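You operate a simulated robot arm through the tools that you are given. There is no shell and no other tool.

You run a simulated robot arm. Do the job below in one go: nothing can be reset, and whatever is moved stays where it is left.

Task
On the turntable, give the blue cup 3 strokes of herb sauce and the purple cup 3 of corn sauce.
Fine: the cups stay in their sockets and the third stays empty.

Only the result counts: the job must be done as asked and must still hold three seconds after the hand-in. Knocking over, shifting, dropping, spilling or breaking anything else fails it.

Robot
A 6-joint arm with a two-finger gripper, fixed in place. Base frame: the origin is on the floor under the middle of its stand, x ahead of it, y to its left, z up; the work surface is at about z = 860. Lengths are in mm, angles in rad, forces in N, time in s.
It reaches about 1572 mm from its shoulder. Its first joint turns from -2.897 to 2.897 rad. Payload 2.45 kg.
Tool frame: the origin (TCP) lies between the finger pads and is the grasp point; the fingertips stand 20 mm ahead of it; z points along the fingers, y is the line along which they close. The gripper opens to 140 mm; its body begins 168 mm behind the TCP.
Orientation is that of the tool frame in the base frame, as a unit quaternion [w, x, y, z]. With the fingers straight down and closing along the base's y, the tool's x points along the base's -x, its y along +y and its z along -z.

Tools
- The arm moves only by the tool arm_command. Its argument "steps" is a list of rows, each a list of 7 numbers: the shift along the tool's x, y, z in mm, then the turn, a rotation vector about the tool's x, y, z in rad, then the finger opening in mm, from 0 to 140. In form: [[dx, dy, dz, rx, ry, rz, jaw], ...]. A call has 1 to 20 rows; each row is the pose to reach, as a shift and turn from the pose commanded when the call began, along the tool's axes at that moment. Each row takes 0.2 s and may step no farther than 50 mm and 0.15 rad from the row before; otherwise, or with a gripper value out of range, the whole call is refused. Where a pose cannot be reached the arm comes as near as it can. A force on the tool above 40 N (or 10 N above the force at the start of the call, whichever is more), or a blocked arm, ends the call early, and 0.2 s more pass. The fingers move at their own pace (about 45 mm/s each) and stop on an object; they squeeze with about 21 N. The grip force told is the motor's: it shows also when the fingers shut on nothing. Time passes only in rows, and 0.2 s behind the last, so rows that repeat a pose let the fingers close. The reply holds the time, the measured pose of the TCP, the force on the tool along the base axes, the opening and the grip force, in the units named above and with some noise, with the torque about the TCP (base axes, N m) and any sound that the robot's microphone picked up, and new pictures: "pictures" is both (left out), scene, wrist or none.
- Cameras (640 x 400 px; columns grow to the right, rows downward): "scene" is fixed at [51, -496.4, 1720.5]; the picture's right is [0.13, -0.99, 0.00], its down [-0.60, -0.08, -0.80] and it looks along [0.79, 0.10, -0.61] (base axes); focal length 372 px, centre (320, 200). "wrist" rides on the gripper at [78, 11, -209] in the tool frame; the picture's right is [-0.14, 0.99, 0.00], its down [-0.92, -0.13, -0.37] and it looks along [-0.36, -0.05, 0.93] (tool axes); focal length 280 px, centre (320, 200).
- measure_at(camera, pixels): for up to 12 pixels [column, row] of the newest picture of that camera ("zoom" is the newest enlarged one), the place [x, y, z] in the base frame of the surface seen there, good to about 3 mm, but the place of the scene camera against the robot may be out by one fixed shift of up to 18 mm in any direction. It takes no simulated time.
- zoom(camera, box): a new picture of the part [left, top, right, bottom] of that camera's present view, enlarged. It takes no simulated time.
- job_done(): hands the job in; it is judged then, once.

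Open the gripper and draw the arm clear of the work before you hand the job in, unless the task says otherwise.

The tools are called after "Call:" by a JSON object that holds its "fn" and its "kwargs". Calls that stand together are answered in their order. arm_command: Moves the arm, as the interface text tells. Its arguments: {"type":"object","properties":{"steps":{"type":"array","items":{"type":"array","items":{"type":"number"}}},"pictures":{"type":"string","enum":["both","scene","wrist","none"]}},"required":["steps"]} The other tools are called the same way: measure_at (camera, pixels) gives the place of the surface under pixels of a picture; zoom (camera, box) takes an enlarged picture of a part of a camera's view; job_done () hands the job in.

At the start:

```text
time_s: 0.0
eef_pos: [687.8, -440.1, 1177.8]
tcp_rot: [-0.001, 0.0, 1.0, 0.0]
ft_force: [0.2, 0.0, 1.1]
ft_torque: [0.0, 0.02, 0.0]
opening: 139.9
grip_force: 0.0
```

scene: 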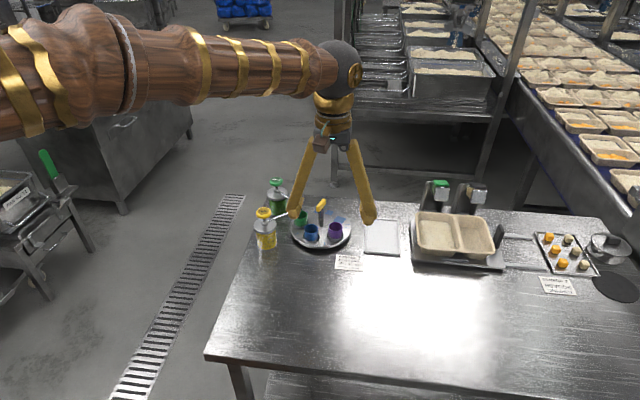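
wrist: 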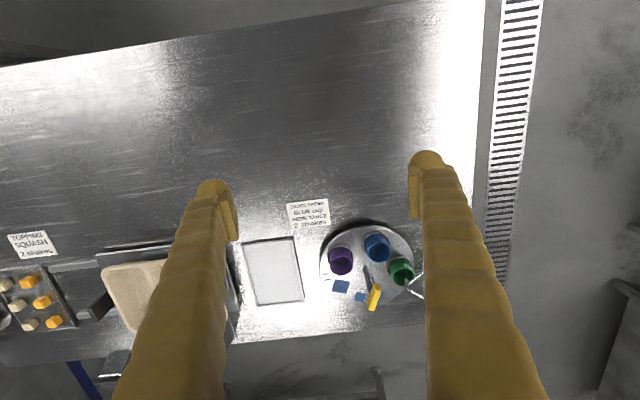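

The scene shows a turntable near (320,232) with cups and two pump bottles at (265,228) and (277,195). I'll zoom in for details first.

Call:
{"fn": "zoom", "kwargs": {"camera": "scene", "box": [230, 160, 390, 280]}}

Call:
{"fn": "zoom", "kwargs": {"camera": "wrist", "box": [230, 180, 470, 330]}}

```text
3.33 times, centred on (310, 220) of scene
```

zoom: 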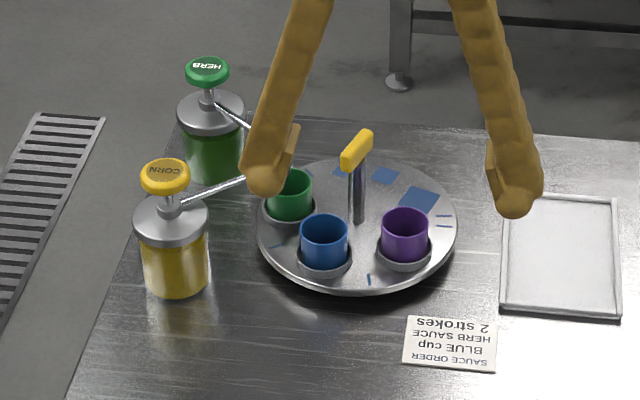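

```text
2.67 times, centred on (350, 255) of wrist
```

zoom: 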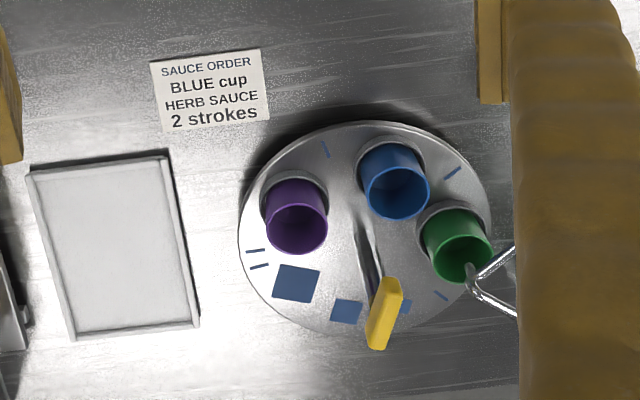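

The card reads 2 strokes for blue, but the task asks for 3; I follow the task. I'll measure key points of turntable, cups, handle, nozzles and pumps.

Call:
{"fn": "measure_at", "kwargs": {"camera": "scene", "pixels": [[277, 181], [264, 211], [277, 189], [264, 216], [302, 215], [311, 229], [335, 227], [321, 201], [319, 215], [280, 200], [301, 208], [320, 244]]}}

Call:
{"fn": "measure_at", "kwargs": {"camera": "wrist", "pixels": [[341, 262], [380, 250], [403, 273], [375, 292], [375, 299], [367, 270], [340, 287], [405, 283], [320, 255], [370, 225], [413, 250], [360, 307]]}}

Call:
{"fn": "zoom", "kwargs": {"camera": "scene", "box": [250, 175, 330, 225]}}

```text
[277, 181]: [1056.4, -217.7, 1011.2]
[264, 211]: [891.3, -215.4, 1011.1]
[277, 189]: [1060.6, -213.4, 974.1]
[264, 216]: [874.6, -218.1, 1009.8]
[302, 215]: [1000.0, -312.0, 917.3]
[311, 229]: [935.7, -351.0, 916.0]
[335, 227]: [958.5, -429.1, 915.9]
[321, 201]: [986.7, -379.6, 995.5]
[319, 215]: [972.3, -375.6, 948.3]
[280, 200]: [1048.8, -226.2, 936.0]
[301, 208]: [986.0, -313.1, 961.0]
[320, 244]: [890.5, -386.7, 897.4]
```

```text
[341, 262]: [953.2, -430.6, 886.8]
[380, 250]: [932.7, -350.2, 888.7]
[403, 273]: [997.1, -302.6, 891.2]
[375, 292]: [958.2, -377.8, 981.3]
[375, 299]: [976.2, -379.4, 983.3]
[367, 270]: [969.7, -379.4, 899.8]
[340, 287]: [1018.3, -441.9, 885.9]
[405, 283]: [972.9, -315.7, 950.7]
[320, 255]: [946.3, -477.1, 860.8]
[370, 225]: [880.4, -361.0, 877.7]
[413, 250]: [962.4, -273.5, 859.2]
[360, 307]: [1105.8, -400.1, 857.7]
```

```text
8.00 times, centred on (290, 200) of scene
```

zoom: 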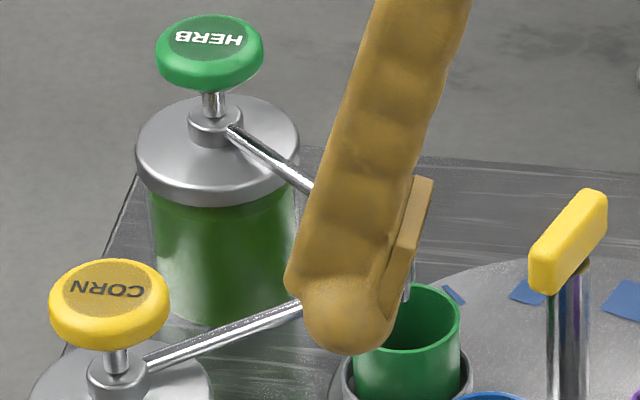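

The turntable has a central post with a yellow handle and both nozzles meet above the green cup's spot. I'll shift the arm to get an unobstructed wrist view (between the fingers) of bottles and turntable.

Call:
{"fn": "arm_command", "kwargs": {"steps": [[-35, 28, 0, 0, 0, 0, 140], [-70, 56, 0, 0, 0, 0, 140], [-105, 84, 0, 0, 0, 0, 140], [-140, 112, 0, 0, 0, 0, 140], [-140, 112, 0, 0, 0, 0, 140]]}}

```text
time_s: 1.2
eef_pos: [829.0, -327.1, 1178.7]
tcp_rot: [0.0, 0.001, 1.0, 0.001]
ft_force: [0.5, 0.3, 0.6]
ft_torque: [-0.02, -0.02, 0.0]
opening: 140.1
grip_force: 0.1
```

scene: 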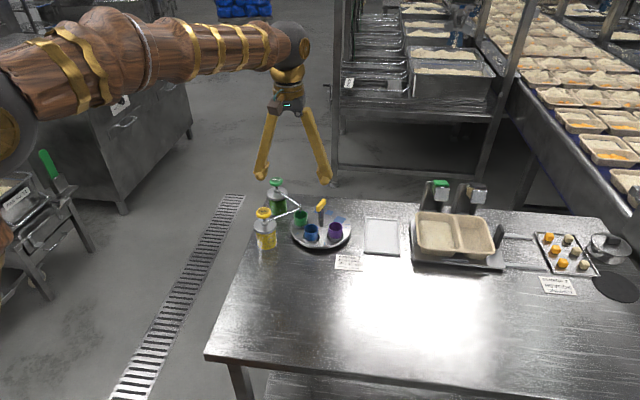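
wrist: 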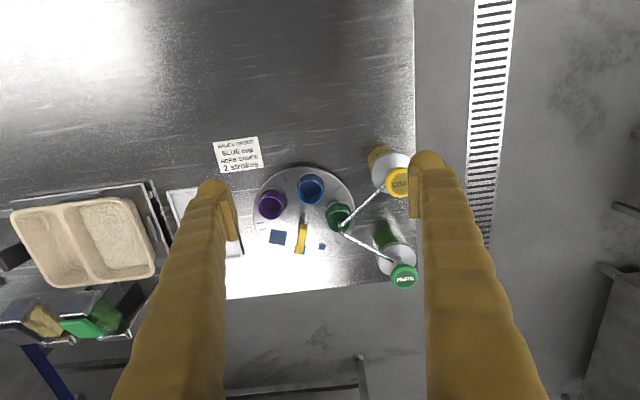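

Now everything is between the fingers: turntable at (305,212), pumps at (398,182) and (404,276), nozzle tips at (343,225). I'll zoom in on both views.

Call:
{"fn": "zoom", "kwargs": {"camera": "scene", "box": [240, 165, 368, 265]}}

Call:
{"fn": "zoom", "kwargs": {"camera": "wrist", "box": [240, 140, 432, 300]}}

```text
4.00 times, centred on (304, 215) of scene
```

zoom: 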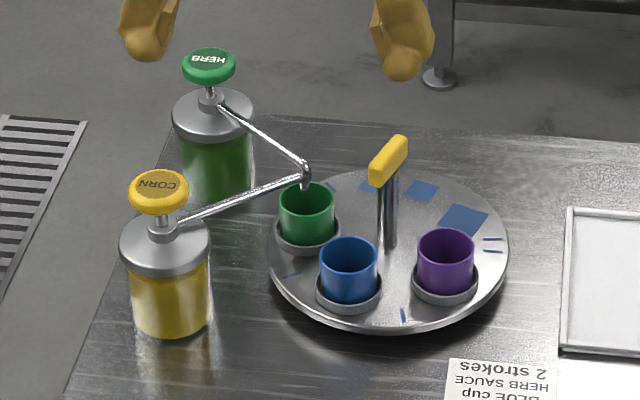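

```text
2.50 times, centred on (336, 220) of wrist
```

zoom: 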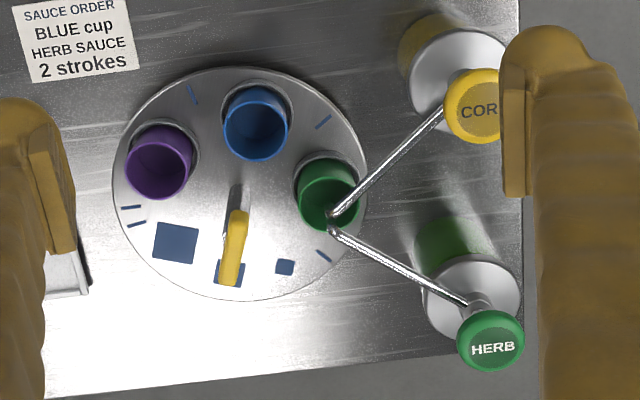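

I'll measure the disk rim, cup rims, handle, nozzles and pump heads from the wrist zoom.

Call:
{"fn": "measure_at", "kwargs": {"camera": "zoom", "pixels": [[116, 185], [363, 160], [250, 72], [225, 298], [237, 215], [233, 272], [234, 190], [472, 85], [490, 330], [332, 212], [335, 232], [490, 125]]}}

Call:
{"fn": "measure_at", "kwargs": {"camera": "zoom", "pixels": [[160, 175], [258, 135], [322, 200], [158, 127], [128, 167], [192, 167], [255, 88], [224, 125], [288, 125], [328, 160], [297, 195], [357, 195]]}}

```text
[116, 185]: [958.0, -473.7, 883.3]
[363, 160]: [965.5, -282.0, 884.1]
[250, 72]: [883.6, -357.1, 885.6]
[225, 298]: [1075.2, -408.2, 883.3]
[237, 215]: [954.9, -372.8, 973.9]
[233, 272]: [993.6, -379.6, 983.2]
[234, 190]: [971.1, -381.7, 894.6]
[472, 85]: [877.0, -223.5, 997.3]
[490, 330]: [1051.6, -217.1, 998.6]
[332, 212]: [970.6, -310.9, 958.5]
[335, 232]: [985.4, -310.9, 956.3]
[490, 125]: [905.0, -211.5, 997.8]
```

```text
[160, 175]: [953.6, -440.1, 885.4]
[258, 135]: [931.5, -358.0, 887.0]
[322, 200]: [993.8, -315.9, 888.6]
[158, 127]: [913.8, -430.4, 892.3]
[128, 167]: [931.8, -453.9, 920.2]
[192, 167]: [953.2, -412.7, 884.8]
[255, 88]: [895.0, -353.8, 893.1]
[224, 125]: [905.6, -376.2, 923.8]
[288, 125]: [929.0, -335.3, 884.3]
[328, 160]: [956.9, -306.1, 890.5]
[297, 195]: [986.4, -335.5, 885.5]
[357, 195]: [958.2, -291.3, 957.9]
```

The disk centre is near (980,-379), and the nozzle tips near (971,-311) and (985,-311). I'll zoom tighter on the handle and nozzles to refine these.

Call:
{"fn": "zoom", "kwargs": {"camera": "wrist", "box": [270, 180, 374, 265]}}

Call:
{"fn": "measure_at", "kwargs": {"camera": "scene", "pixels": [[300, 212], [300, 208], [316, 208], [319, 203], [323, 200], [277, 181], [264, 211]]}}

```text
4.71 times, centred on (322, 222) of wrist
```

zoom: 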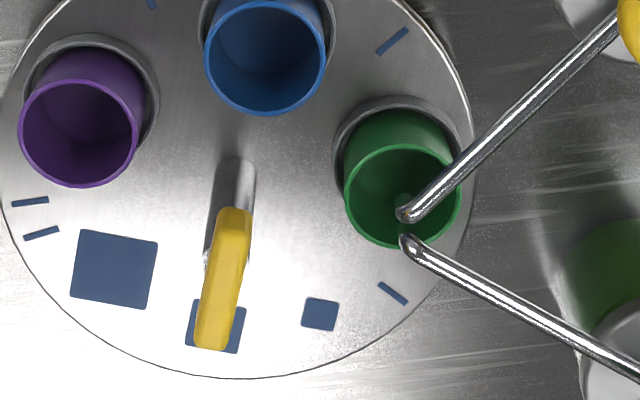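

```text
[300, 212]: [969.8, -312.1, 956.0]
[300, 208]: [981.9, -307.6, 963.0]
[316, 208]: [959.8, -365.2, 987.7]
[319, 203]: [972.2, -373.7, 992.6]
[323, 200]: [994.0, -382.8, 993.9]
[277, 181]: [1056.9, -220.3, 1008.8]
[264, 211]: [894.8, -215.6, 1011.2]
```

Call:
{"fn": "measure_at", "kwargs": {"camera": "zoom", "pixels": [[234, 222], [221, 270], [210, 335], [235, 270], [208, 270], [228, 245], [404, 213], [405, 242], [420, 200], [425, 255], [235, 180], [235, 165]]}}

Call:
{"fn": "measure_at", "kwargs": {"camera": "zoom", "pixels": [[30, 60], [100, 260], [320, 315], [392, 292], [392, 40], [30, 200], [40, 232], [152, 3], [215, 327], [470, 130], [228, 378], [3, 130]]}}

```text
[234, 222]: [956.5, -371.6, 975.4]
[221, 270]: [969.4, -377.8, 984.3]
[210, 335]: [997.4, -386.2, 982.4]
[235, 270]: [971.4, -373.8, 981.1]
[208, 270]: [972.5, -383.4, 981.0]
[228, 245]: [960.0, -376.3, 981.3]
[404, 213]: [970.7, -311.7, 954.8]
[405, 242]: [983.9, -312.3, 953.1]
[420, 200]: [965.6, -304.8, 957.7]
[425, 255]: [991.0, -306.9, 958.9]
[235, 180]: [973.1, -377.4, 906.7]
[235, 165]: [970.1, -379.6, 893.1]
```

```text
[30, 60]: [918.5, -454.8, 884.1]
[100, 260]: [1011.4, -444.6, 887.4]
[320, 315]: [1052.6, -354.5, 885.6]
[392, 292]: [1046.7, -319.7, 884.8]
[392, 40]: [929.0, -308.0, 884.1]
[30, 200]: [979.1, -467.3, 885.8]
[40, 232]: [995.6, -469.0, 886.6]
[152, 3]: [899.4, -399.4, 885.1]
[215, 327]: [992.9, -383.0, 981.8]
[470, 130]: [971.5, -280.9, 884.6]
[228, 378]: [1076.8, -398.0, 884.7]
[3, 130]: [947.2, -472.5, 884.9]
```

Bar top is at z≈982, centred near (978,-379), yaw about -17.5°; disk centre (980,-379). I'll move above the handle, yaw to match it, and narrow the jaw to 45 mm to look at the finger geometry.

Call:
{"fn": "arm_command", "kwargs": {"steps": [[-30, -10.5, 0, 0, 0, 0.06, 120], [-60, -21, 0, 0, 0, 0.12, 100], [-90, -31.5, 0, 0, 0, 0.18, 80], [-120, -42, 0, 0, 0, 0.24, 60], [-150, -52, 0, 0, 0, 0.305, 45], [-150, -52, 0, 0, 0, 0.305, 45], [-150, -52, 0, 0, 0, 0.305, 45]]}}

```text
time_s: 2.8
eef_pos: [977.7, -382.5, 1178.7]
tcp_rot: [0.0, 0.152, 0.988, 0.0]
ft_force: [0.7, 0.1, -0.6]
ft_torque: [0.01, 0.02, -0.01]
opening: 45.0
grip_force: 0.0
```

scene: 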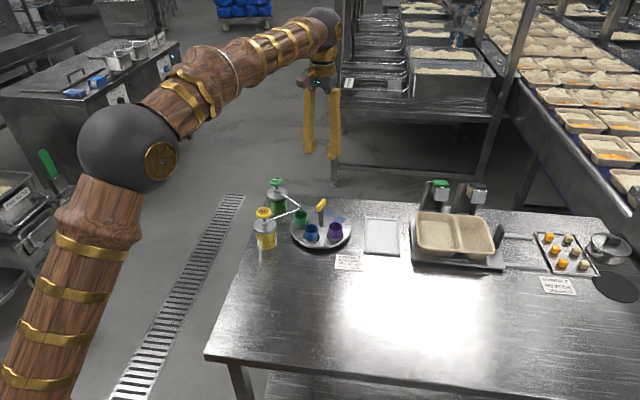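
wrist: 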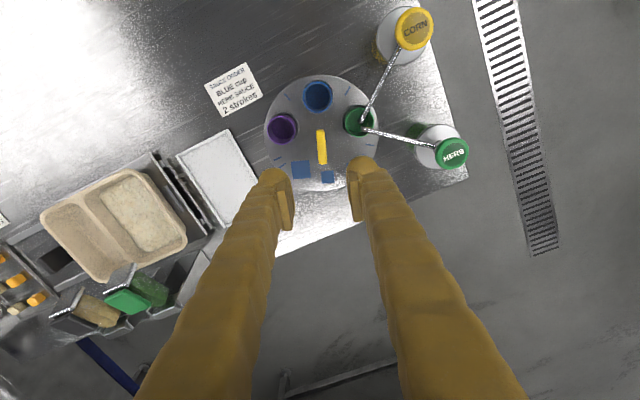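

The bar now sits at (322,147) aligned with the tool's x. I'll zoom in to refine the bar and cup positions from this new viewpoint.

Call:
{"fn": "zoom", "kwargs": {"camera": "wrist", "box": [250, 65, 394, 195]}}

Call:
{"fn": "zoom", "kwargs": {"camera": "scene", "box": [290, 60, 360, 220]}}

```text
3.08 times, centred on (322, 130) of wrist
```

zoom: 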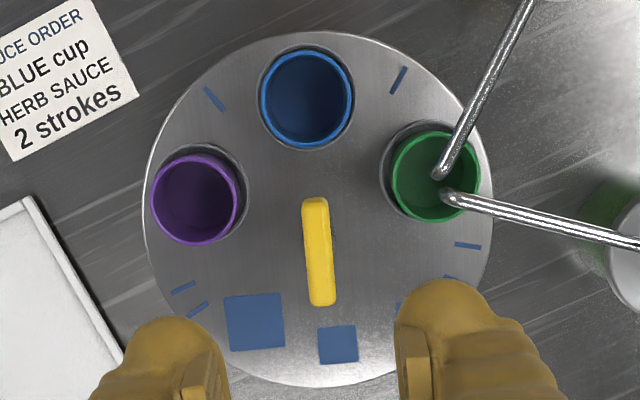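

```text
2.50 times, centred on (325, 140) of scene
```

zoom: 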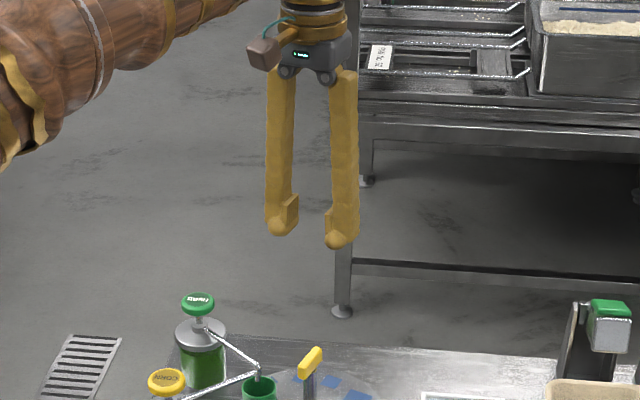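

Call:
{"fn": "measure_at", "kwargs": {"camera": "wrist", "pixels": [[320.2, 132], [322.5, 161], [321.4, 147], [360, 121], [361, 128.5], [390, 133], [370, 104], [415, 27], [453, 152]]}}

```text
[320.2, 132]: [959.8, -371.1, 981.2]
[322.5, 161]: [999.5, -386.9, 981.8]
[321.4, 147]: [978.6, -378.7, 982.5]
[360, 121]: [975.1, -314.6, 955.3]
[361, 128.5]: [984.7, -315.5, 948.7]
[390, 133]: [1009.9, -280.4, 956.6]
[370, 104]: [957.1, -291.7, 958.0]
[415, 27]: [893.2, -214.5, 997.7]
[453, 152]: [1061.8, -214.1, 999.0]
```

The bar centre is about (978,-379) with yaw ≈ -20°. I'll descend to z≈1015 (fingertips just above the bar) with a small yaw correction and check alignment.

Call:
{"fn": "arm_command", "kwargs": {"steps": [[-1, 1.5, 40, 0, 0, 0.04, 40], [-1, 1.5, 80, 0, 0, 0.04, 40], [-1, 1.5, 120, 0, 0, 0.04, 40], [-1, 1.5, 145, 0, 0, 0.04, 40], [-1, 1.5, 160, 0, 0, 0.04, 40], [-1, 1.5, 160, 0, 0, 0.04, 40]]}}

```text
time_s: 4.2
eef_pos: [980.4, -377.9, 1019.0]
tcp_rot: [0.0, 0.172, 0.985, 0.0]
ft_force: [0.6, -0.6, -0.3]
ft_torque: [-0.03, -0.01, -0.04]
opening: 39.8
grip_force: 0.0
```

scene: 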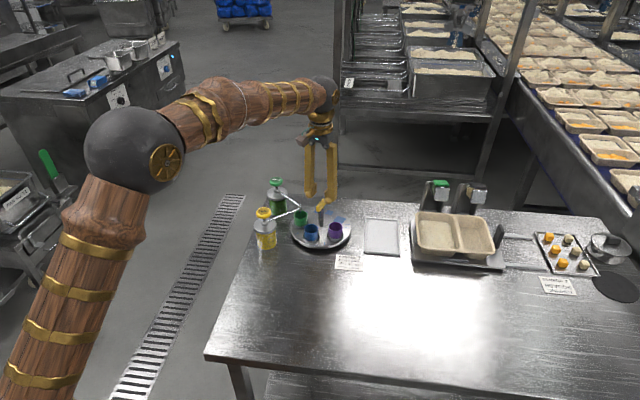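
wrist: 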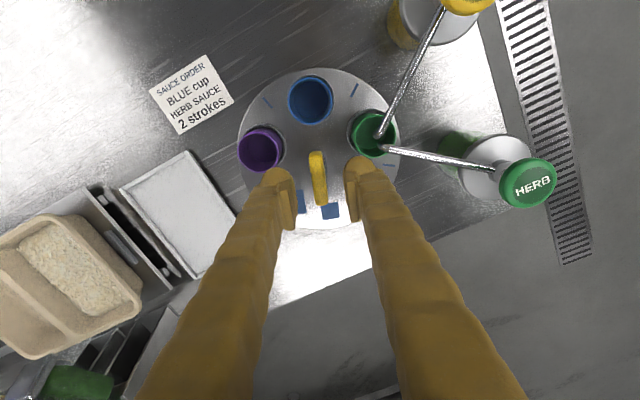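

The bar at (318,178) lies between the fingertips (pads at ~293 and ~352). I'll zoom in to confirm before lowering.

Call:
{"fn": "zoom", "kwargs": {"camera": "wrist", "box": [230, 60, 430, 240]}}

Call:
{"fn": "zoom", "kwargs": {"camera": "scene", "box": [250, 120, 380, 260]}}

```text
2.22 times, centred on (330, 150) of wrist
```

zoom: 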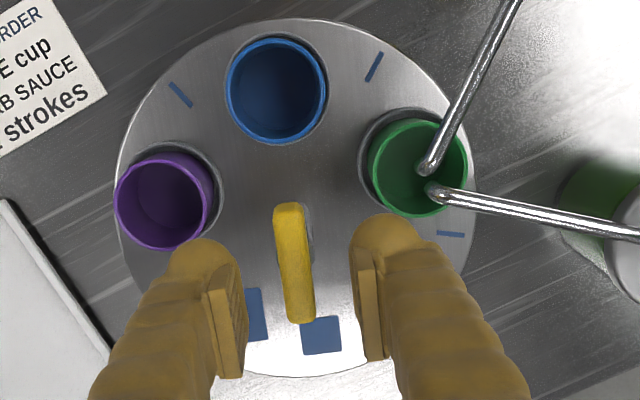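

```text
2.86 times, centred on (315, 190) of scene
```

zoom: 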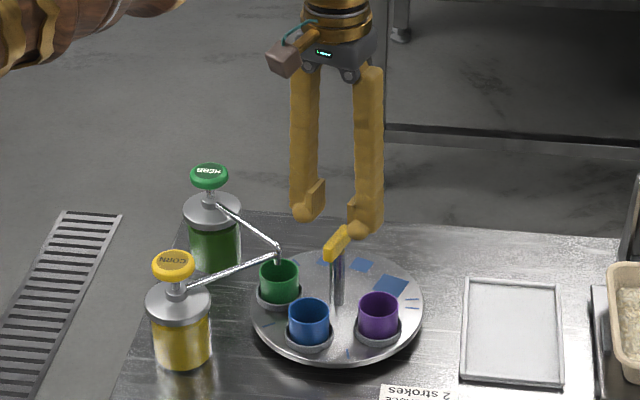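

Alignment looks good (pads at zoom x≈225 and 360, bar at 295). I'll lower 47 mm and then close on the bar.

Call:
{"fn": "arm_command", "kwargs": {"steps": [[0, 0, 20, 0, 0, 0, 40], [0, 0, 35, 0, 0, 0, 40], [0, 0, 47, 0, 0, 0, 40], [0, 0, 47, 0, 0, 0, 40]]}}

```text
time_s: 5.2
eef_pos: [978.9, -378.0, 969.7]
tcp_rot: [0.0, 0.172, 0.985, 0.0]
ft_force: [0.0, -0.8, -0.5]
ft_torque: [-0.02, -0.02, 0.0]
opening: 40.0
grip_force: 0.0
```

scene: 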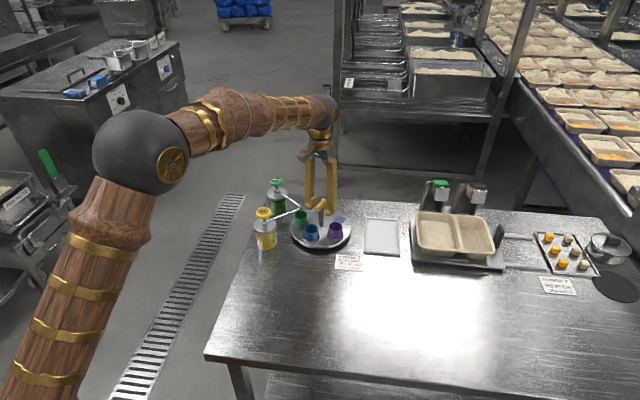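
wrist: 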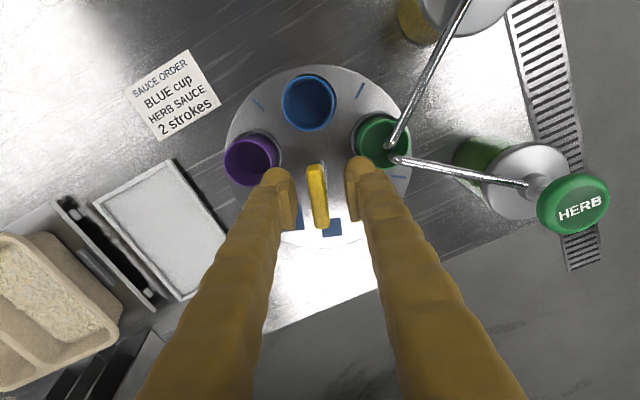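

No contact yet and the bar (318,197) sits between the pads. Closing the fingers.

Call:
{"fn": "arm_command", "kwargs": {"steps": [[0, 0, 0, 0, 0, 0, 25], [0, 0, 0, 0, 0, 0, 10], [0, 0, 0, 0, 0, 0, 0], [0, 0, 0, 0, 0, 0, 0], [0, 0, 0, 0, 0, 0, 0]]}}

```text
time_s: 6.3
eef_pos: [978.5, -380.2, 975.5]
tcp_rot: [0.001, 0.172, 0.985, -0.001]
ft_force: [-9.2, 4.1, 12.9]
ft_torque: [0.07, 0.18, -0.06]
opening: 12.5
grip_force: 39.3
stopped in row 5: the force on the tool passed its limit at 42 N (the readings are from after the stop); the commanded pose is now the measured one
```

scene: 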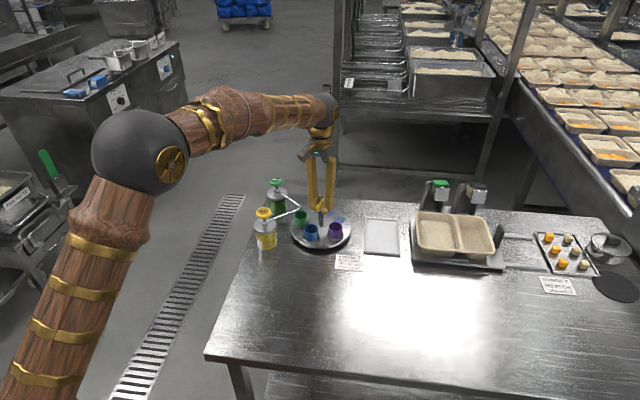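
wrist: 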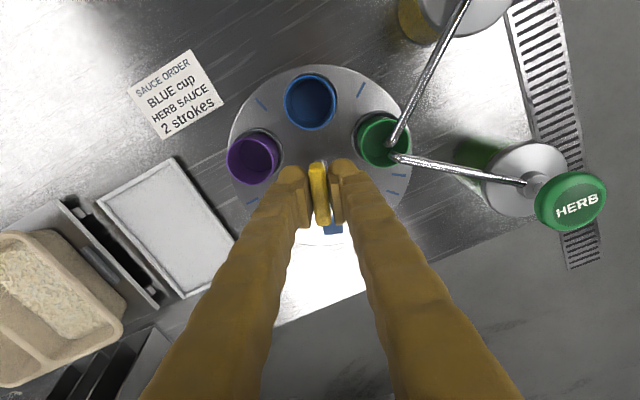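

The jaws hold the bar at 12.5 mm opening; a force spike stopped the call. I'll hold for a moment to see the residual force settle.

Call:
{"fn": "arm_command", "kwargs": {"steps": [[0, 0, 0, 0, 0, 0, 0], [0, 0, 0, 0, 0, 0, 0]], "pictures": "none"}}

```text
time_s: 6.9
eef_pos: [978.2, -379.1, 976.2]
tcp_rot: [0.003, 0.172, 0.985, -0.001]
ft_force: [-15.8, 3.9, 35.0]
ft_torque: [0.11, 0.28, -0.09]
opening: 12.3
grip_force: 39.0
```

Residual force is +35 N in z and -16 N in x, so I'm slightly low/forward relative to the held bar. I'll ease up 2 mm and back 1.5 mm to relax it.

Call:
{"fn": "arm_command", "kwargs": {"steps": [[0.8, 0, -1, 0, 0, 0, 0], [1.5, 0, -2, 0, 0, 0, 0]], "pictures": "none"}}

```text
time_s: 7.5
eef_pos: [978.9, -379.9, 976.4]
tcp_rot: [0.003, 0.173, 0.985, -0.002]
ft_force: [15.6, -12.6, 25.4]
ft_torque: [-0.23, -0.36, -0.1]
opening: 11.9
grip_force: 38.7
```

x force flipped to +15.6, so half that shift is right; z still +25. I'll adjust by -0.8 in tool x and 3 mm more up.

Call:
{"fn": "arm_command", "kwargs": {"steps": [[-0.7, -0.4, -1.5, 0, 0, 0, 0], [-0.7, -0.4, -3, 0, 0, 0, 0], [-0.7, -0.4, -3, 0, 0, 0, 0]], "pictures": "both"}}

```text
time_s: 8.3
eef_pos: [977.1, -379.5, 976.8]
tcp_rot: [0.0, 0.171, 0.985, 0.0]
ft_force: [30.0, -6.7, -10.1]
ft_torque: [-0.09, -0.41, -0.12]
opening: 12.3
grip_force: 38.7
```

scene: 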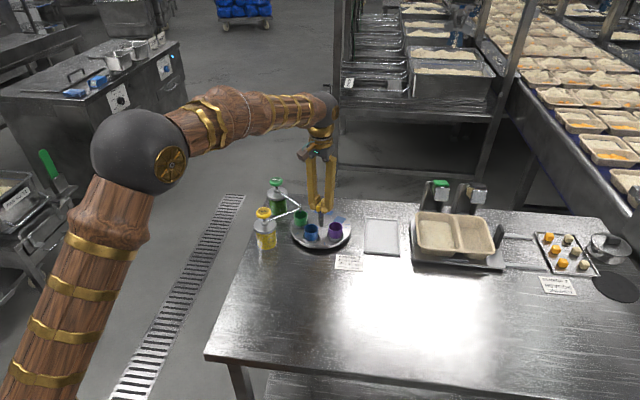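
wrist: 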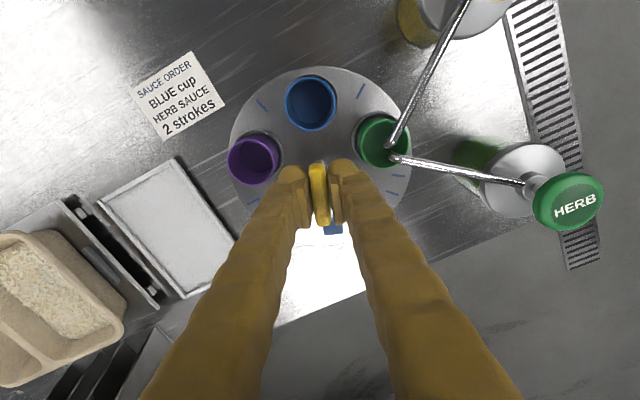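

Forces are shifting slowly; I'll hold still a few rows to see where they settle.

Call:
{"fn": "arm_command", "kwargs": {"steps": [[0, 0, 0, 0, 0, 0, 0], [0, 0, 0, 0, 0, 0, 0], [0, 0, 0, 0, 0, 0, 0]], "pictures": "none"}}

```text
time_s: 9.1
eef_pos: [977.8, -380.2, 976.8]
tcp_rot: [0.001, 0.172, 0.985, 0.0]
ft_force: [21.5, 4.4, -25.7]
ft_torque: [0.01, -0.28, -0.15]
opening: 12.2
grip_force: 38.5
```

There's an integral-like drift: z is now -26 N (commanded slightly too high). I'll lower by 1 mm and hold.

Call:
{"fn": "arm_command", "kwargs": {"steps": [[0, 0, 1.2, 0, 0, 0, 0], [0, 0, 1.2, 0, 0, 0, 0], [0, 0, 1.2, 0, 0, 0, 0]], "pictures": "none"}}

```text
time_s: 9.9
eef_pos: [978.8, -379.7, 977.5]
tcp_rot: [0.0, 0.172, 0.985, -0.001]
ft_force: [-9.9, 14.8, -21.4]
ft_torque: [0.24, 0.3, -0.12]
opening: 12.0
grip_force: 38.9
```

Forces are modest now. I'll start turning in small increments (0.24 rad about tool z, i.e. clockwise from above) with tiny position corrections.

Call:
{"fn": "arm_command", "kwargs": {"steps": [[0.3, 0.2, 0.6, 0, 0, 0.06, 0], [0.4, 0.3, 1, 0, 0, 0.12, 0], [0.4, 0.3, 1, 0, 0, 0.18, 0], [0.4, 0.3, 1, 0, 0, 0.24, 0]], "pictures": "both"}}

```text
time_s: 10.9
eef_pos: [978.4, -380.4, 976.6]
tcp_rot: [0.002, 0.289, 0.957, 0.0]
ft_force: [-8.7, 13.9, -0.1]
ft_torque: [0.27, 0.25, 0.02]
opening: 12.1
grip_force: 38.9
```

scene: 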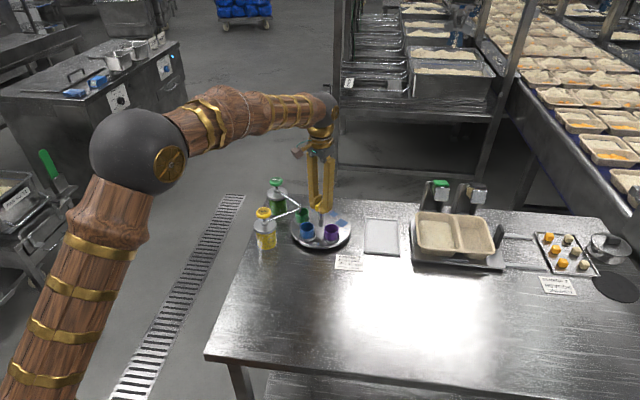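
wrist: 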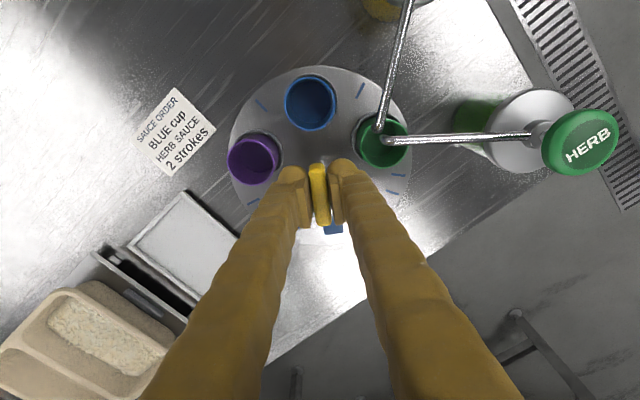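

The turntable turned with the wrist (cups fixed in wrist view) and forces are small. I'll continue turning 0.5 rad more.

Call:
{"fn": "arm_command", "kwargs": {"steps": [[0.5, 0.2, 0, 0, 0, 0.08, 0], [0.5, 0.2, 0, 0, 0, 0.16, 0], [0.5, 0.2, 0, 0, 0, 0.24, 0], [0.5, 0.2, 0, 0, 0, 0.32, 0], [0.5, 0.2, 0, 0, 0, 0.4, 0], [0.5, 0.2, 0, 0, 0, 0.5, 0]], "pictures": "both"}}

```text
time_s: 12.3
eef_pos: [978.7, -377.6, 975.8]
tcp_rot: [0.002, 0.517, 0.856, 0.0]
ft_force: [26.9, 9.2, 11.2]
ft_torque: [-0.15, -0.42, 0.1]
opening: 12.1
grip_force: 38.6
```

scene: 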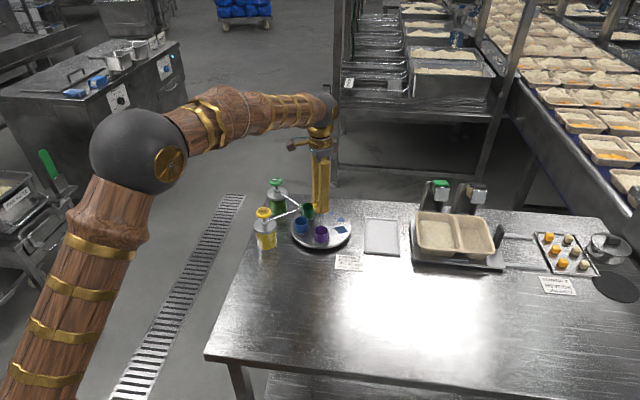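
wrist: 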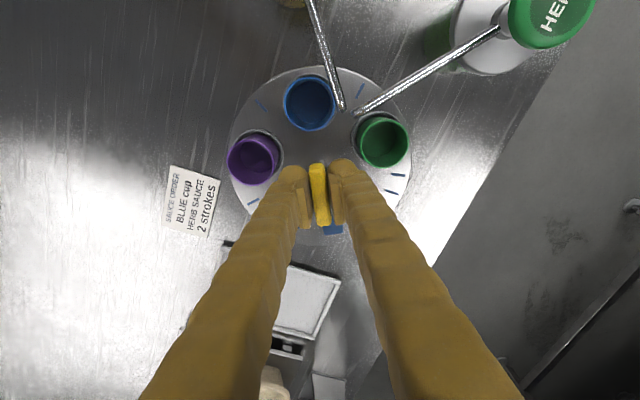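

Turned 42.5° so far; blue now needs ~27° more to sit under the nozzles at (345,110). I'll turn another 0.4 rad with a small +x correction.

Call:
{"fn": "arm_command", "kwargs": {"steps": [[0, 0.4, 0, 0, 0, 0.08, 0], [0, 0.8, 0, 0, 0, 0.16, 0], [0, 0.8, 0, 0, 0, 0.24, 0], [0, 0.8, 0, 0, 0, 0.32, 0], [0, 0.8, 0, 0, 0, 0.4, 0]], "pictures": "both"}}

```text
time_s: 13.4
eef_pos: [978.6, -378.9, 976.4]
tcp_rot: [0.003, 0.656, 0.755, 0.0]
ft_force: [4.0, 2.3, -1.9]
ft_torque: [0.07, -0.03, 0.02]
opening: 12.1
grip_force: 38.6
stopped in row 5: the force on the tool passed its limit at 42 N (the readings are from after the stop); the commanded pose is now the measured one
```

scene: 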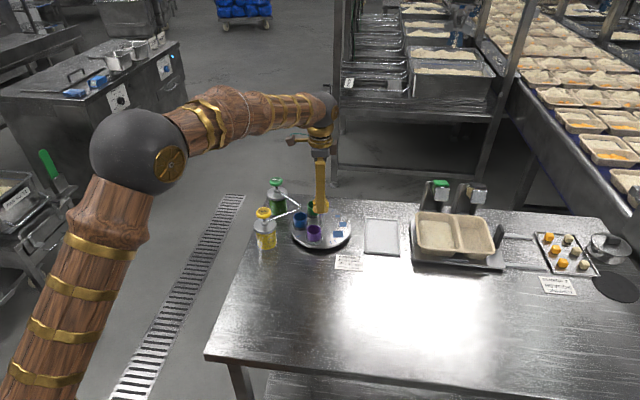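
wrist: 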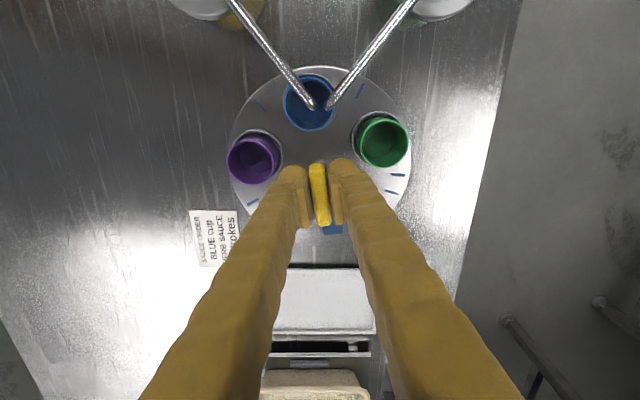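

Stopped by a 42 N spike but force has relaxed; turned 62° so far, and nozzle tips (311,107)/(329,107) are near the blue cup. I'll zoom in to judge the remaining angle.

Call:
{"fn": "zoom", "kwargs": {"camera": "wrist", "box": [220, 50, 420, 210]}}

Call:
{"fn": "zoom", "kwargs": {"camera": "scene", "box": [250, 170, 362, 256]}}

```text
2.50 times, centred on (320, 130) of wrist
```

zoom: 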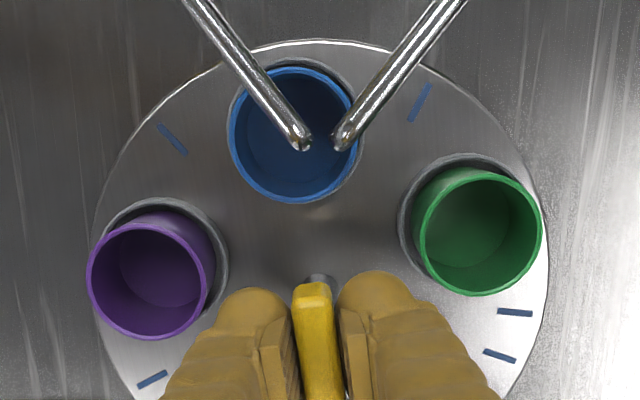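

```text
4.65 times, centred on (306, 213) of scene
```

zoom: 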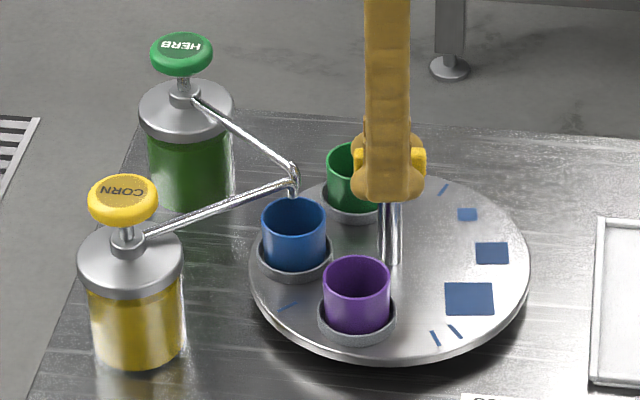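

From this near-overhead view, the nozzle midpoint is at about (980,-312) and the blue cup centre at (970,-311.6), i.e. 8° short. I'll turn 0.14 rad more gently.

Call:
{"fn": "arm_command", "kwargs": {"steps": [[0, 0, 0, 0, 0, 0.05, 0], [0, 0, 0, 0, 0, 0.1, 0], [0, 0, 0, 0, 0, 0.14, 0], [0, 0, 0, 0, 0, 0.14, 0]], "pictures": "both"}}

```text
time_s: 14.4
eef_pos: [980.1, -377.7, 977.1]
tcp_rot: [0.003, 0.708, 0.707, 0.002]
ft_force: [21.0, 4.2, -4.4]
ft_torque: [0.01, -0.19, 0.03]
opening: 12.1
grip_force: 39.0
```

scene: 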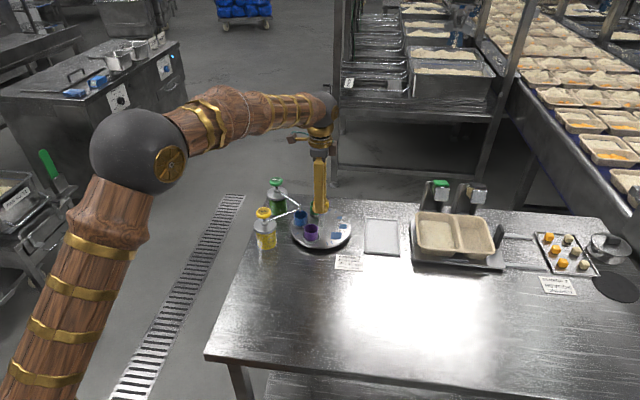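
wrist: 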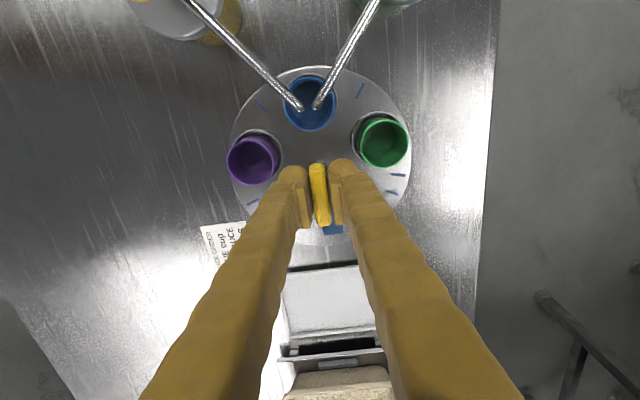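

Blue is now centred under the nozzles by my computation: cup (981,-310), nozzle mid (980,-310.5). I'll open the jaw to 40 and check nothing shifts.

Call:
{"fn": "arm_command", "kwargs": {"steps": [[0, 0, 0, 0, 0, 0, 25], [0, 0, 0, 0, 0, 0, 40], [0, 0, 0, 0, 0, 0, 40], [0, 0, 0, 0, 0, 0, 40]], "pictures": "both"}}

```text
time_s: 15.4
eef_pos: [979.4, -378.0, 977.8]
tcp_rot: [0.002, 0.707, 0.707, 0.0]
ft_force: [0.2, -0.5, 0.1]
ft_torque: [0.0, -0.01, -0.01]
opening: 39.9
grip_force: 0.1
```

scene: 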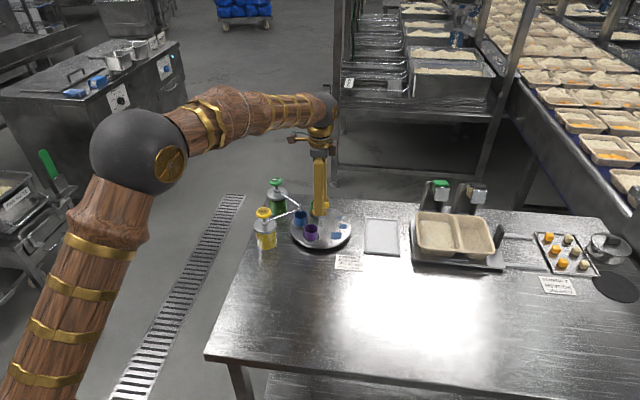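
wrist: 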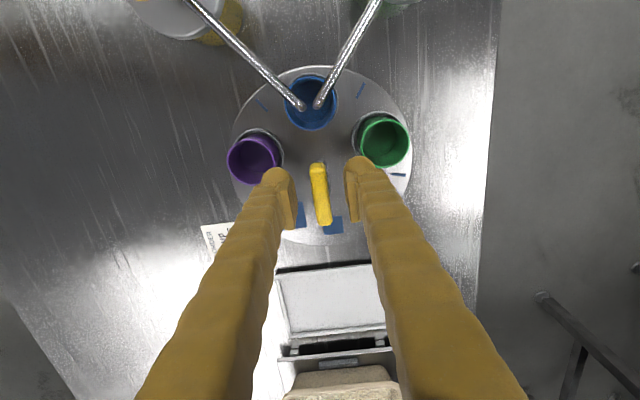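

Turntable stayed put (blue at (311,103)). I'll raise straight up to z≈1110, closing the jaw afterwards, to view the pump heads.

Call:
{"fn": "arm_command", "kwargs": {"steps": [[0, 0, -30, 0, 0, 0, 40], [0, 0, -70, 0, 0, 0, 40], [0, 0, -110, 0, 0, 0, 40], [0, 0, -150, 0, 0, 0, 30], [0, 0, -170, 0, 0, 0, 20], [0, 0, -170, 0, 0, 0, 10], [0, 0, -170, 0, 0, 0, 0], [0, 0, -170, 0, 0, 0, 0]], "pictures": "both"}}

```text
time_s: 17.2
eef_pos: [978.1, -377.9, 1146.6]
tcp_rot: [0.002, 0.706, 0.708, 0.0]
ft_force: [-0.2, 0.3, 0.7]
ft_torque: [0.01, 0.01, -0.01]
opening: 0.2
grip_force: 20.7
```

scene: 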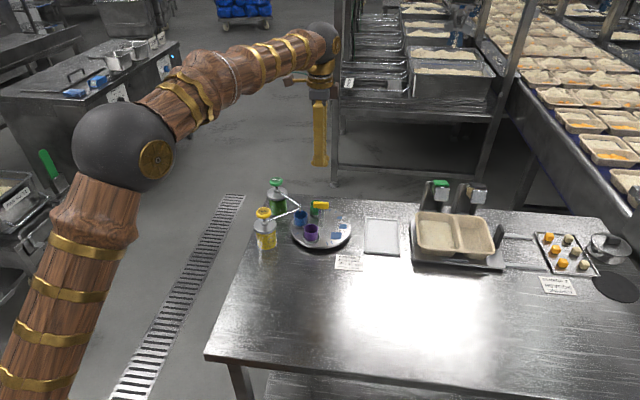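
wrist: 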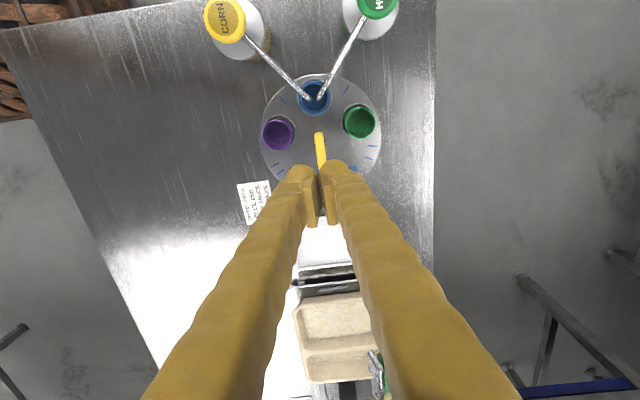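

Both pump heads show at the top of the wrist view: corn (224,19), herb (377,4). I'll measure points around them.

Call:
{"fn": "measure_at", "kwargs": {"camera": "wrist", "pixels": [[224, 19], [208, 19], [238, 19], [224, 5], [224, 33], [377, 3], [362, 3], [393, 3], [377, 12], [308, 97], [318, 97], [320, 150]]}}

Call:
{"fn": "zoom", "kwargs": {"camera": "wrist", "box": [200, 0, 420, 137]}}

```text
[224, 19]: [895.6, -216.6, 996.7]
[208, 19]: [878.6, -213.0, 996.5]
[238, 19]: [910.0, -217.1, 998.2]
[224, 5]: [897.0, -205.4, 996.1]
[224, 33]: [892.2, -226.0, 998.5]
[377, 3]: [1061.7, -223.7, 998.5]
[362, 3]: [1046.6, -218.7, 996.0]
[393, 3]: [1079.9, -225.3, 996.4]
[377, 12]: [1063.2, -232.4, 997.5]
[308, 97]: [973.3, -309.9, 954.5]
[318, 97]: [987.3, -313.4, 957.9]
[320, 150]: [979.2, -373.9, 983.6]
```

```text
2.91 times, centred on (310, 68) of wrist
```

zoom: 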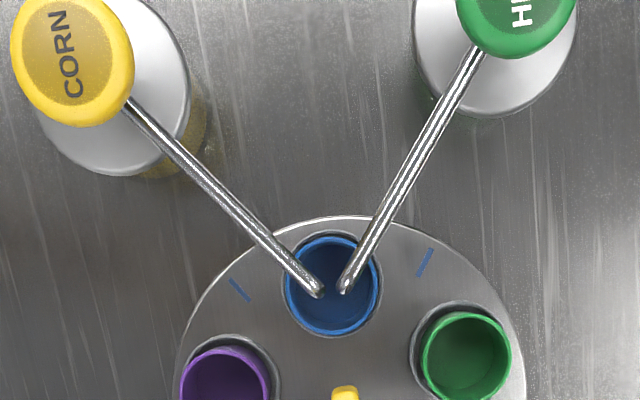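

Corn head centre ≈ (895,-217), herb ≈ (1062,-217), tops at z≈997. I'll move above the herb head with the jaw closed.

Call:
{"fn": "arm_command", "kwargs": {"steps": [[40, 21, 0, 0, 0, 0, 0], [80, 42, 0, 0, 0, 0, 0], [120, 63, 0, 0, 0, 0, 0], [160.5, 84, 0, 0, 0, 0, 0], [160.5, 84, 30, 0, 0, 0, 0], [160.5, 84, 60, 0, 0, 0, 0], [160.5, 84, 80, 0, 0, 0, 0], [160.5, 84, 80, 0, 0, 0, 0]], "pictures": "both"}}

```text
time_s: 19.0
eef_pos: [1063.5, -218.6, 1066.6]
tcp_rot: [0.002, 0.706, 0.708, 0.0]
ft_force: [0.9, -0.5, -0.5]
ft_torque: [0.02, 0.03, 0.04]
opening: 0.1
grip_force: 21.2
```

scene: 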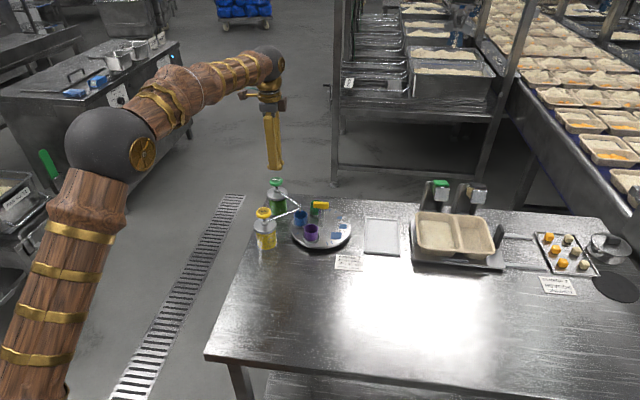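
wrist: 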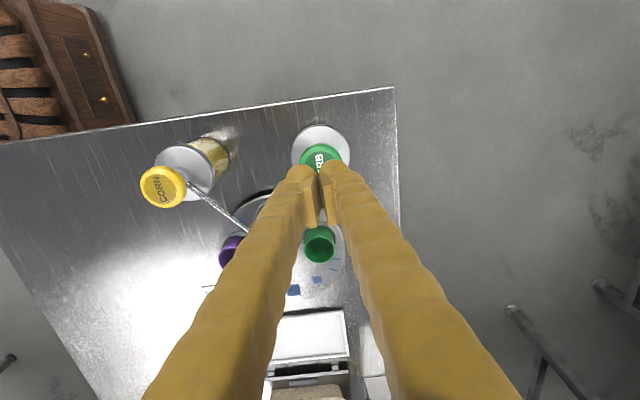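

The herb head appears at (320,157), just ahead of the fingertips. I'll measure it to confirm alignment.

Call:
{"fn": "zoom", "kwargs": {"camera": "wrist", "box": [260, 100, 380, 220]}}

Call:
{"fn": "zoom", "kwargs": {"camera": "scene", "box": [240, 120, 340, 240]}}

Call:
{"fn": "measure_at", "kwargs": {"camera": "wrist", "pixels": [[320, 148], [304, 155], [337, 155], [320, 160], [320, 165], [163, 187]]}}

```text
3.33 times, centred on (320, 160) of wrist
```

zoom: 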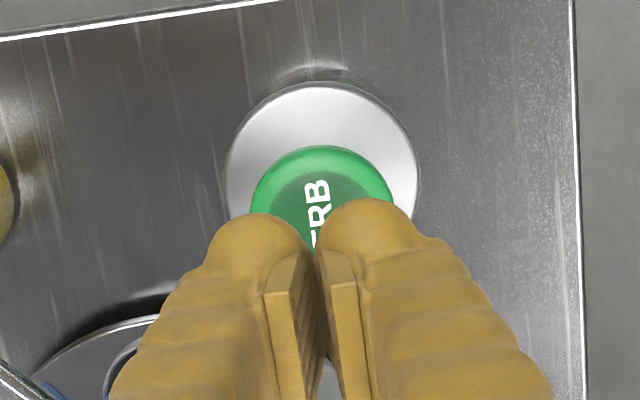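

```text
3.33 times, centred on (290, 180) of scene
```

zoom: 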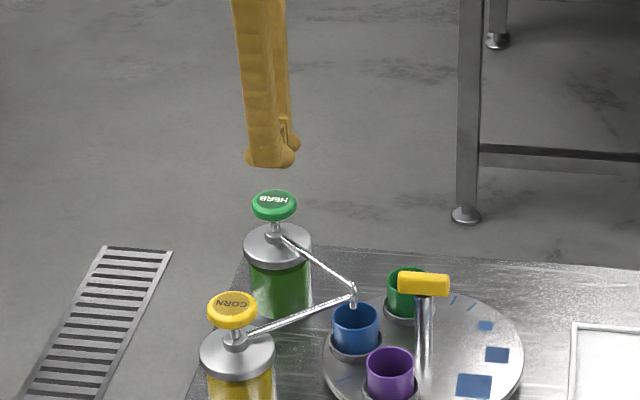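

```text
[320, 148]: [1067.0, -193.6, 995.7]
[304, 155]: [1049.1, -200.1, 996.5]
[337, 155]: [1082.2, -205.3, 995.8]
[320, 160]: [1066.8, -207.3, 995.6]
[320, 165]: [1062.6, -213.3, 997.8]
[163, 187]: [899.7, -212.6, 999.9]
```

Herb head centre ≈ (1063,-215), top z≈997. I'll shift 2 mm in +y and descend to fingertips ~5 mm above the head.

Call:
{"fn": "arm_command", "kwargs": {"steps": [[2, 0, 20, 0, 0, 0, 0], [2, 0, 35, 0, 0, 0, 0], [2, 0, 44, 0, 0, 0, 0], [2, 0, 44, 0, 0, 0, 0]], "pictures": "none"}}

```text
time_s: 20.0
eef_pos: [1063.3, -216.0, 1022.5]
tcp_rot: [0.002, 0.707, 0.707, 0.001]
ft_force: [0.2, 0.8, -0.8]
ft_torque: [0.0, 0.02, 0.01]
opening: 0.0
grip_force: 20.6
```

No contact yet at z=1022.5. I'll press down slowly 12 mm to learn the pump's force.

Call:
{"fn": "arm_command", "kwargs": {"steps": [[0, 0, 3, 0, 0, 0, 0], [0, 0, 6, 0, 0, 0, 0], [0, 0, 9, 0, 0, 0, 0], [0, 0, 12, 0, 0, 0, 0]], "pictures": "scene"}}

```text
time_s: 21.0
eef_pos: [1062.9, -215.9, 1011.9]
tcp_rot: [0.004, 0.707, 0.707, 0.0]
ft_force: [0.0, -0.2, 4.4]
ft_torque: [0.0, 0.01, 0.0]
opening: 6.1
grip_force: 29.1
```

scene: 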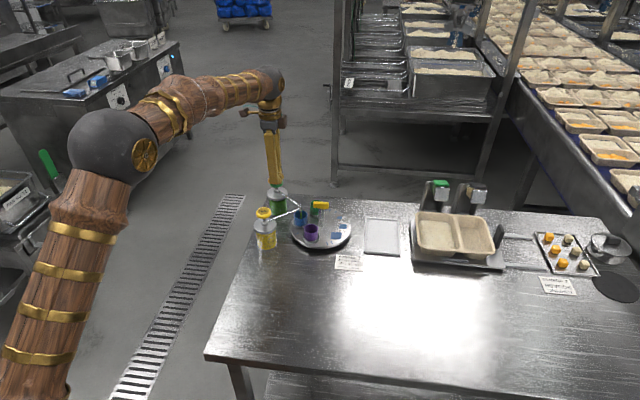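

Contact with 4.4 N; the fingers were spread slightly to 6 mm. I'll zoom to see whether the head moved.

Call:
{"fn": "zoom", "kwargs": {"camera": "scene", "box": [240, 150, 320, 250]}}

```text
4.00 times, centred on (280, 200) of scene
```

zoom: 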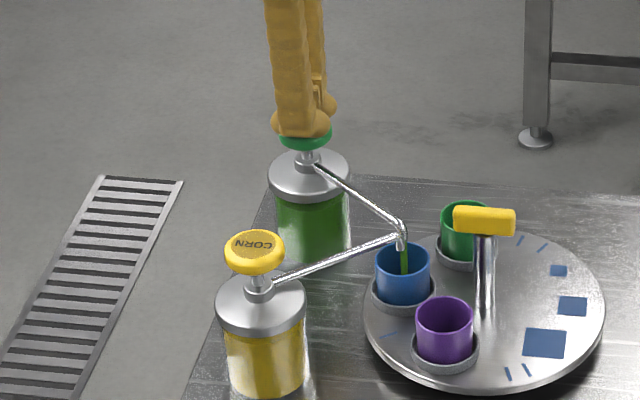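

Herb sauce is already flowing into the blue cup (stream at (405,262)). I'll complete this stroke by pressing further down to find the bottom.

Call:
{"fn": "arm_command", "kwargs": {"steps": [[0, 0, 3, 0, 0, 0, 0], [0, 0, 6, 0, 0, 0, 0], [0, 0, 9, 0, 0, 0, 0]], "pictures": "scene"}}

```text
time_s: 21.8
eef_pos: [1063.5, -215.9, 1003.0]
tcp_rot: [0.003, 0.707, 0.707, 0.001]
ft_force: [2.5, 1.9, 9.5]
ft_torque: [0.05, -0.02, -0.04]
opening: 5.7
grip_force: 29.0
```

scene: 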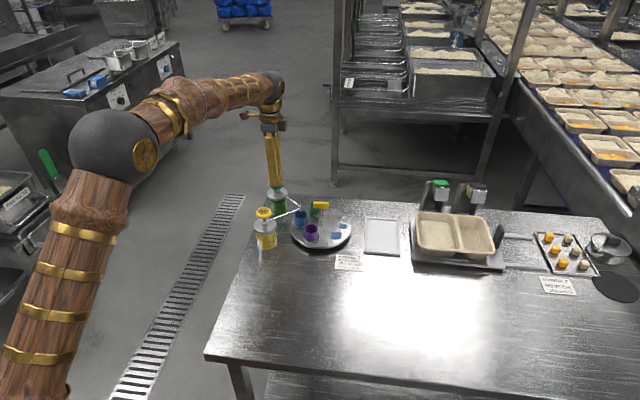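

Force rises linearly like a spring (9.5 N at z=1003). I'll zoom to see the stream and head travel left.

Call:
{"fn": "zoom", "kwargs": {"camera": "scene", "box": [250, 165, 330, 245]}}

Call:
{"fn": "zoom", "kwargs": {"camera": "scene", "box": [255, 165, 305, 215]}}

```text
5.00 times, centred on (290, 205) of scene
```

zoom: 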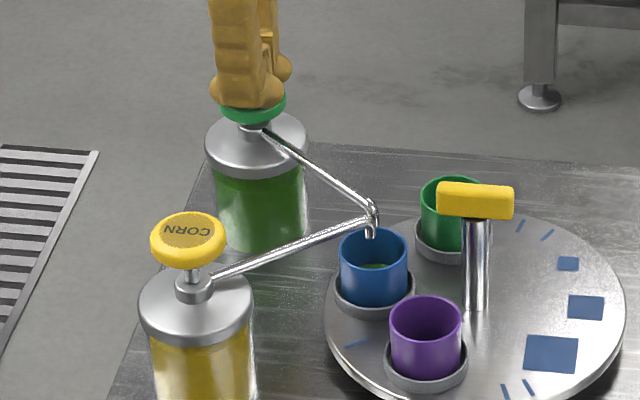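

```text
8.00 times, centred on (280, 190) of scene
```

zoom: 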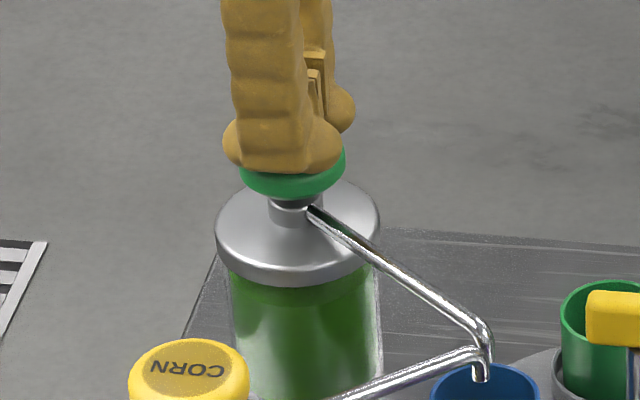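

Sauce is in the blue cup and the head nearly touches the collar. I'll press 3 mm more to be sure the stroke reaches the bottom.

Call:
{"fn": "arm_command", "kwargs": {"steps": [[0, 0, 1.5, 0, 0, 0, 0], [0, 0, 3, 0, 0, 0, 0]], "pictures": "scene"}}

```text
time_s: 22.4
eef_pos: [1062.9, -216.0, 1001.7]
tcp_rot: [0.004, 0.707, 0.707, 0.001]
ft_force: [-0.8, 3.6, 31.5]
ft_torque: [0.1, 0.07, -0.05]
opening: 6.1
grip_force: 28.8
```

scene: 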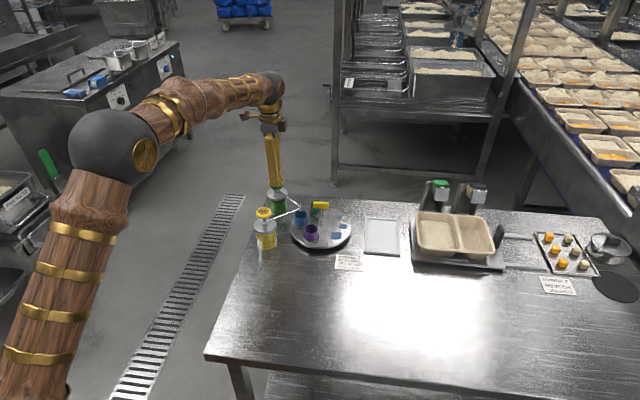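

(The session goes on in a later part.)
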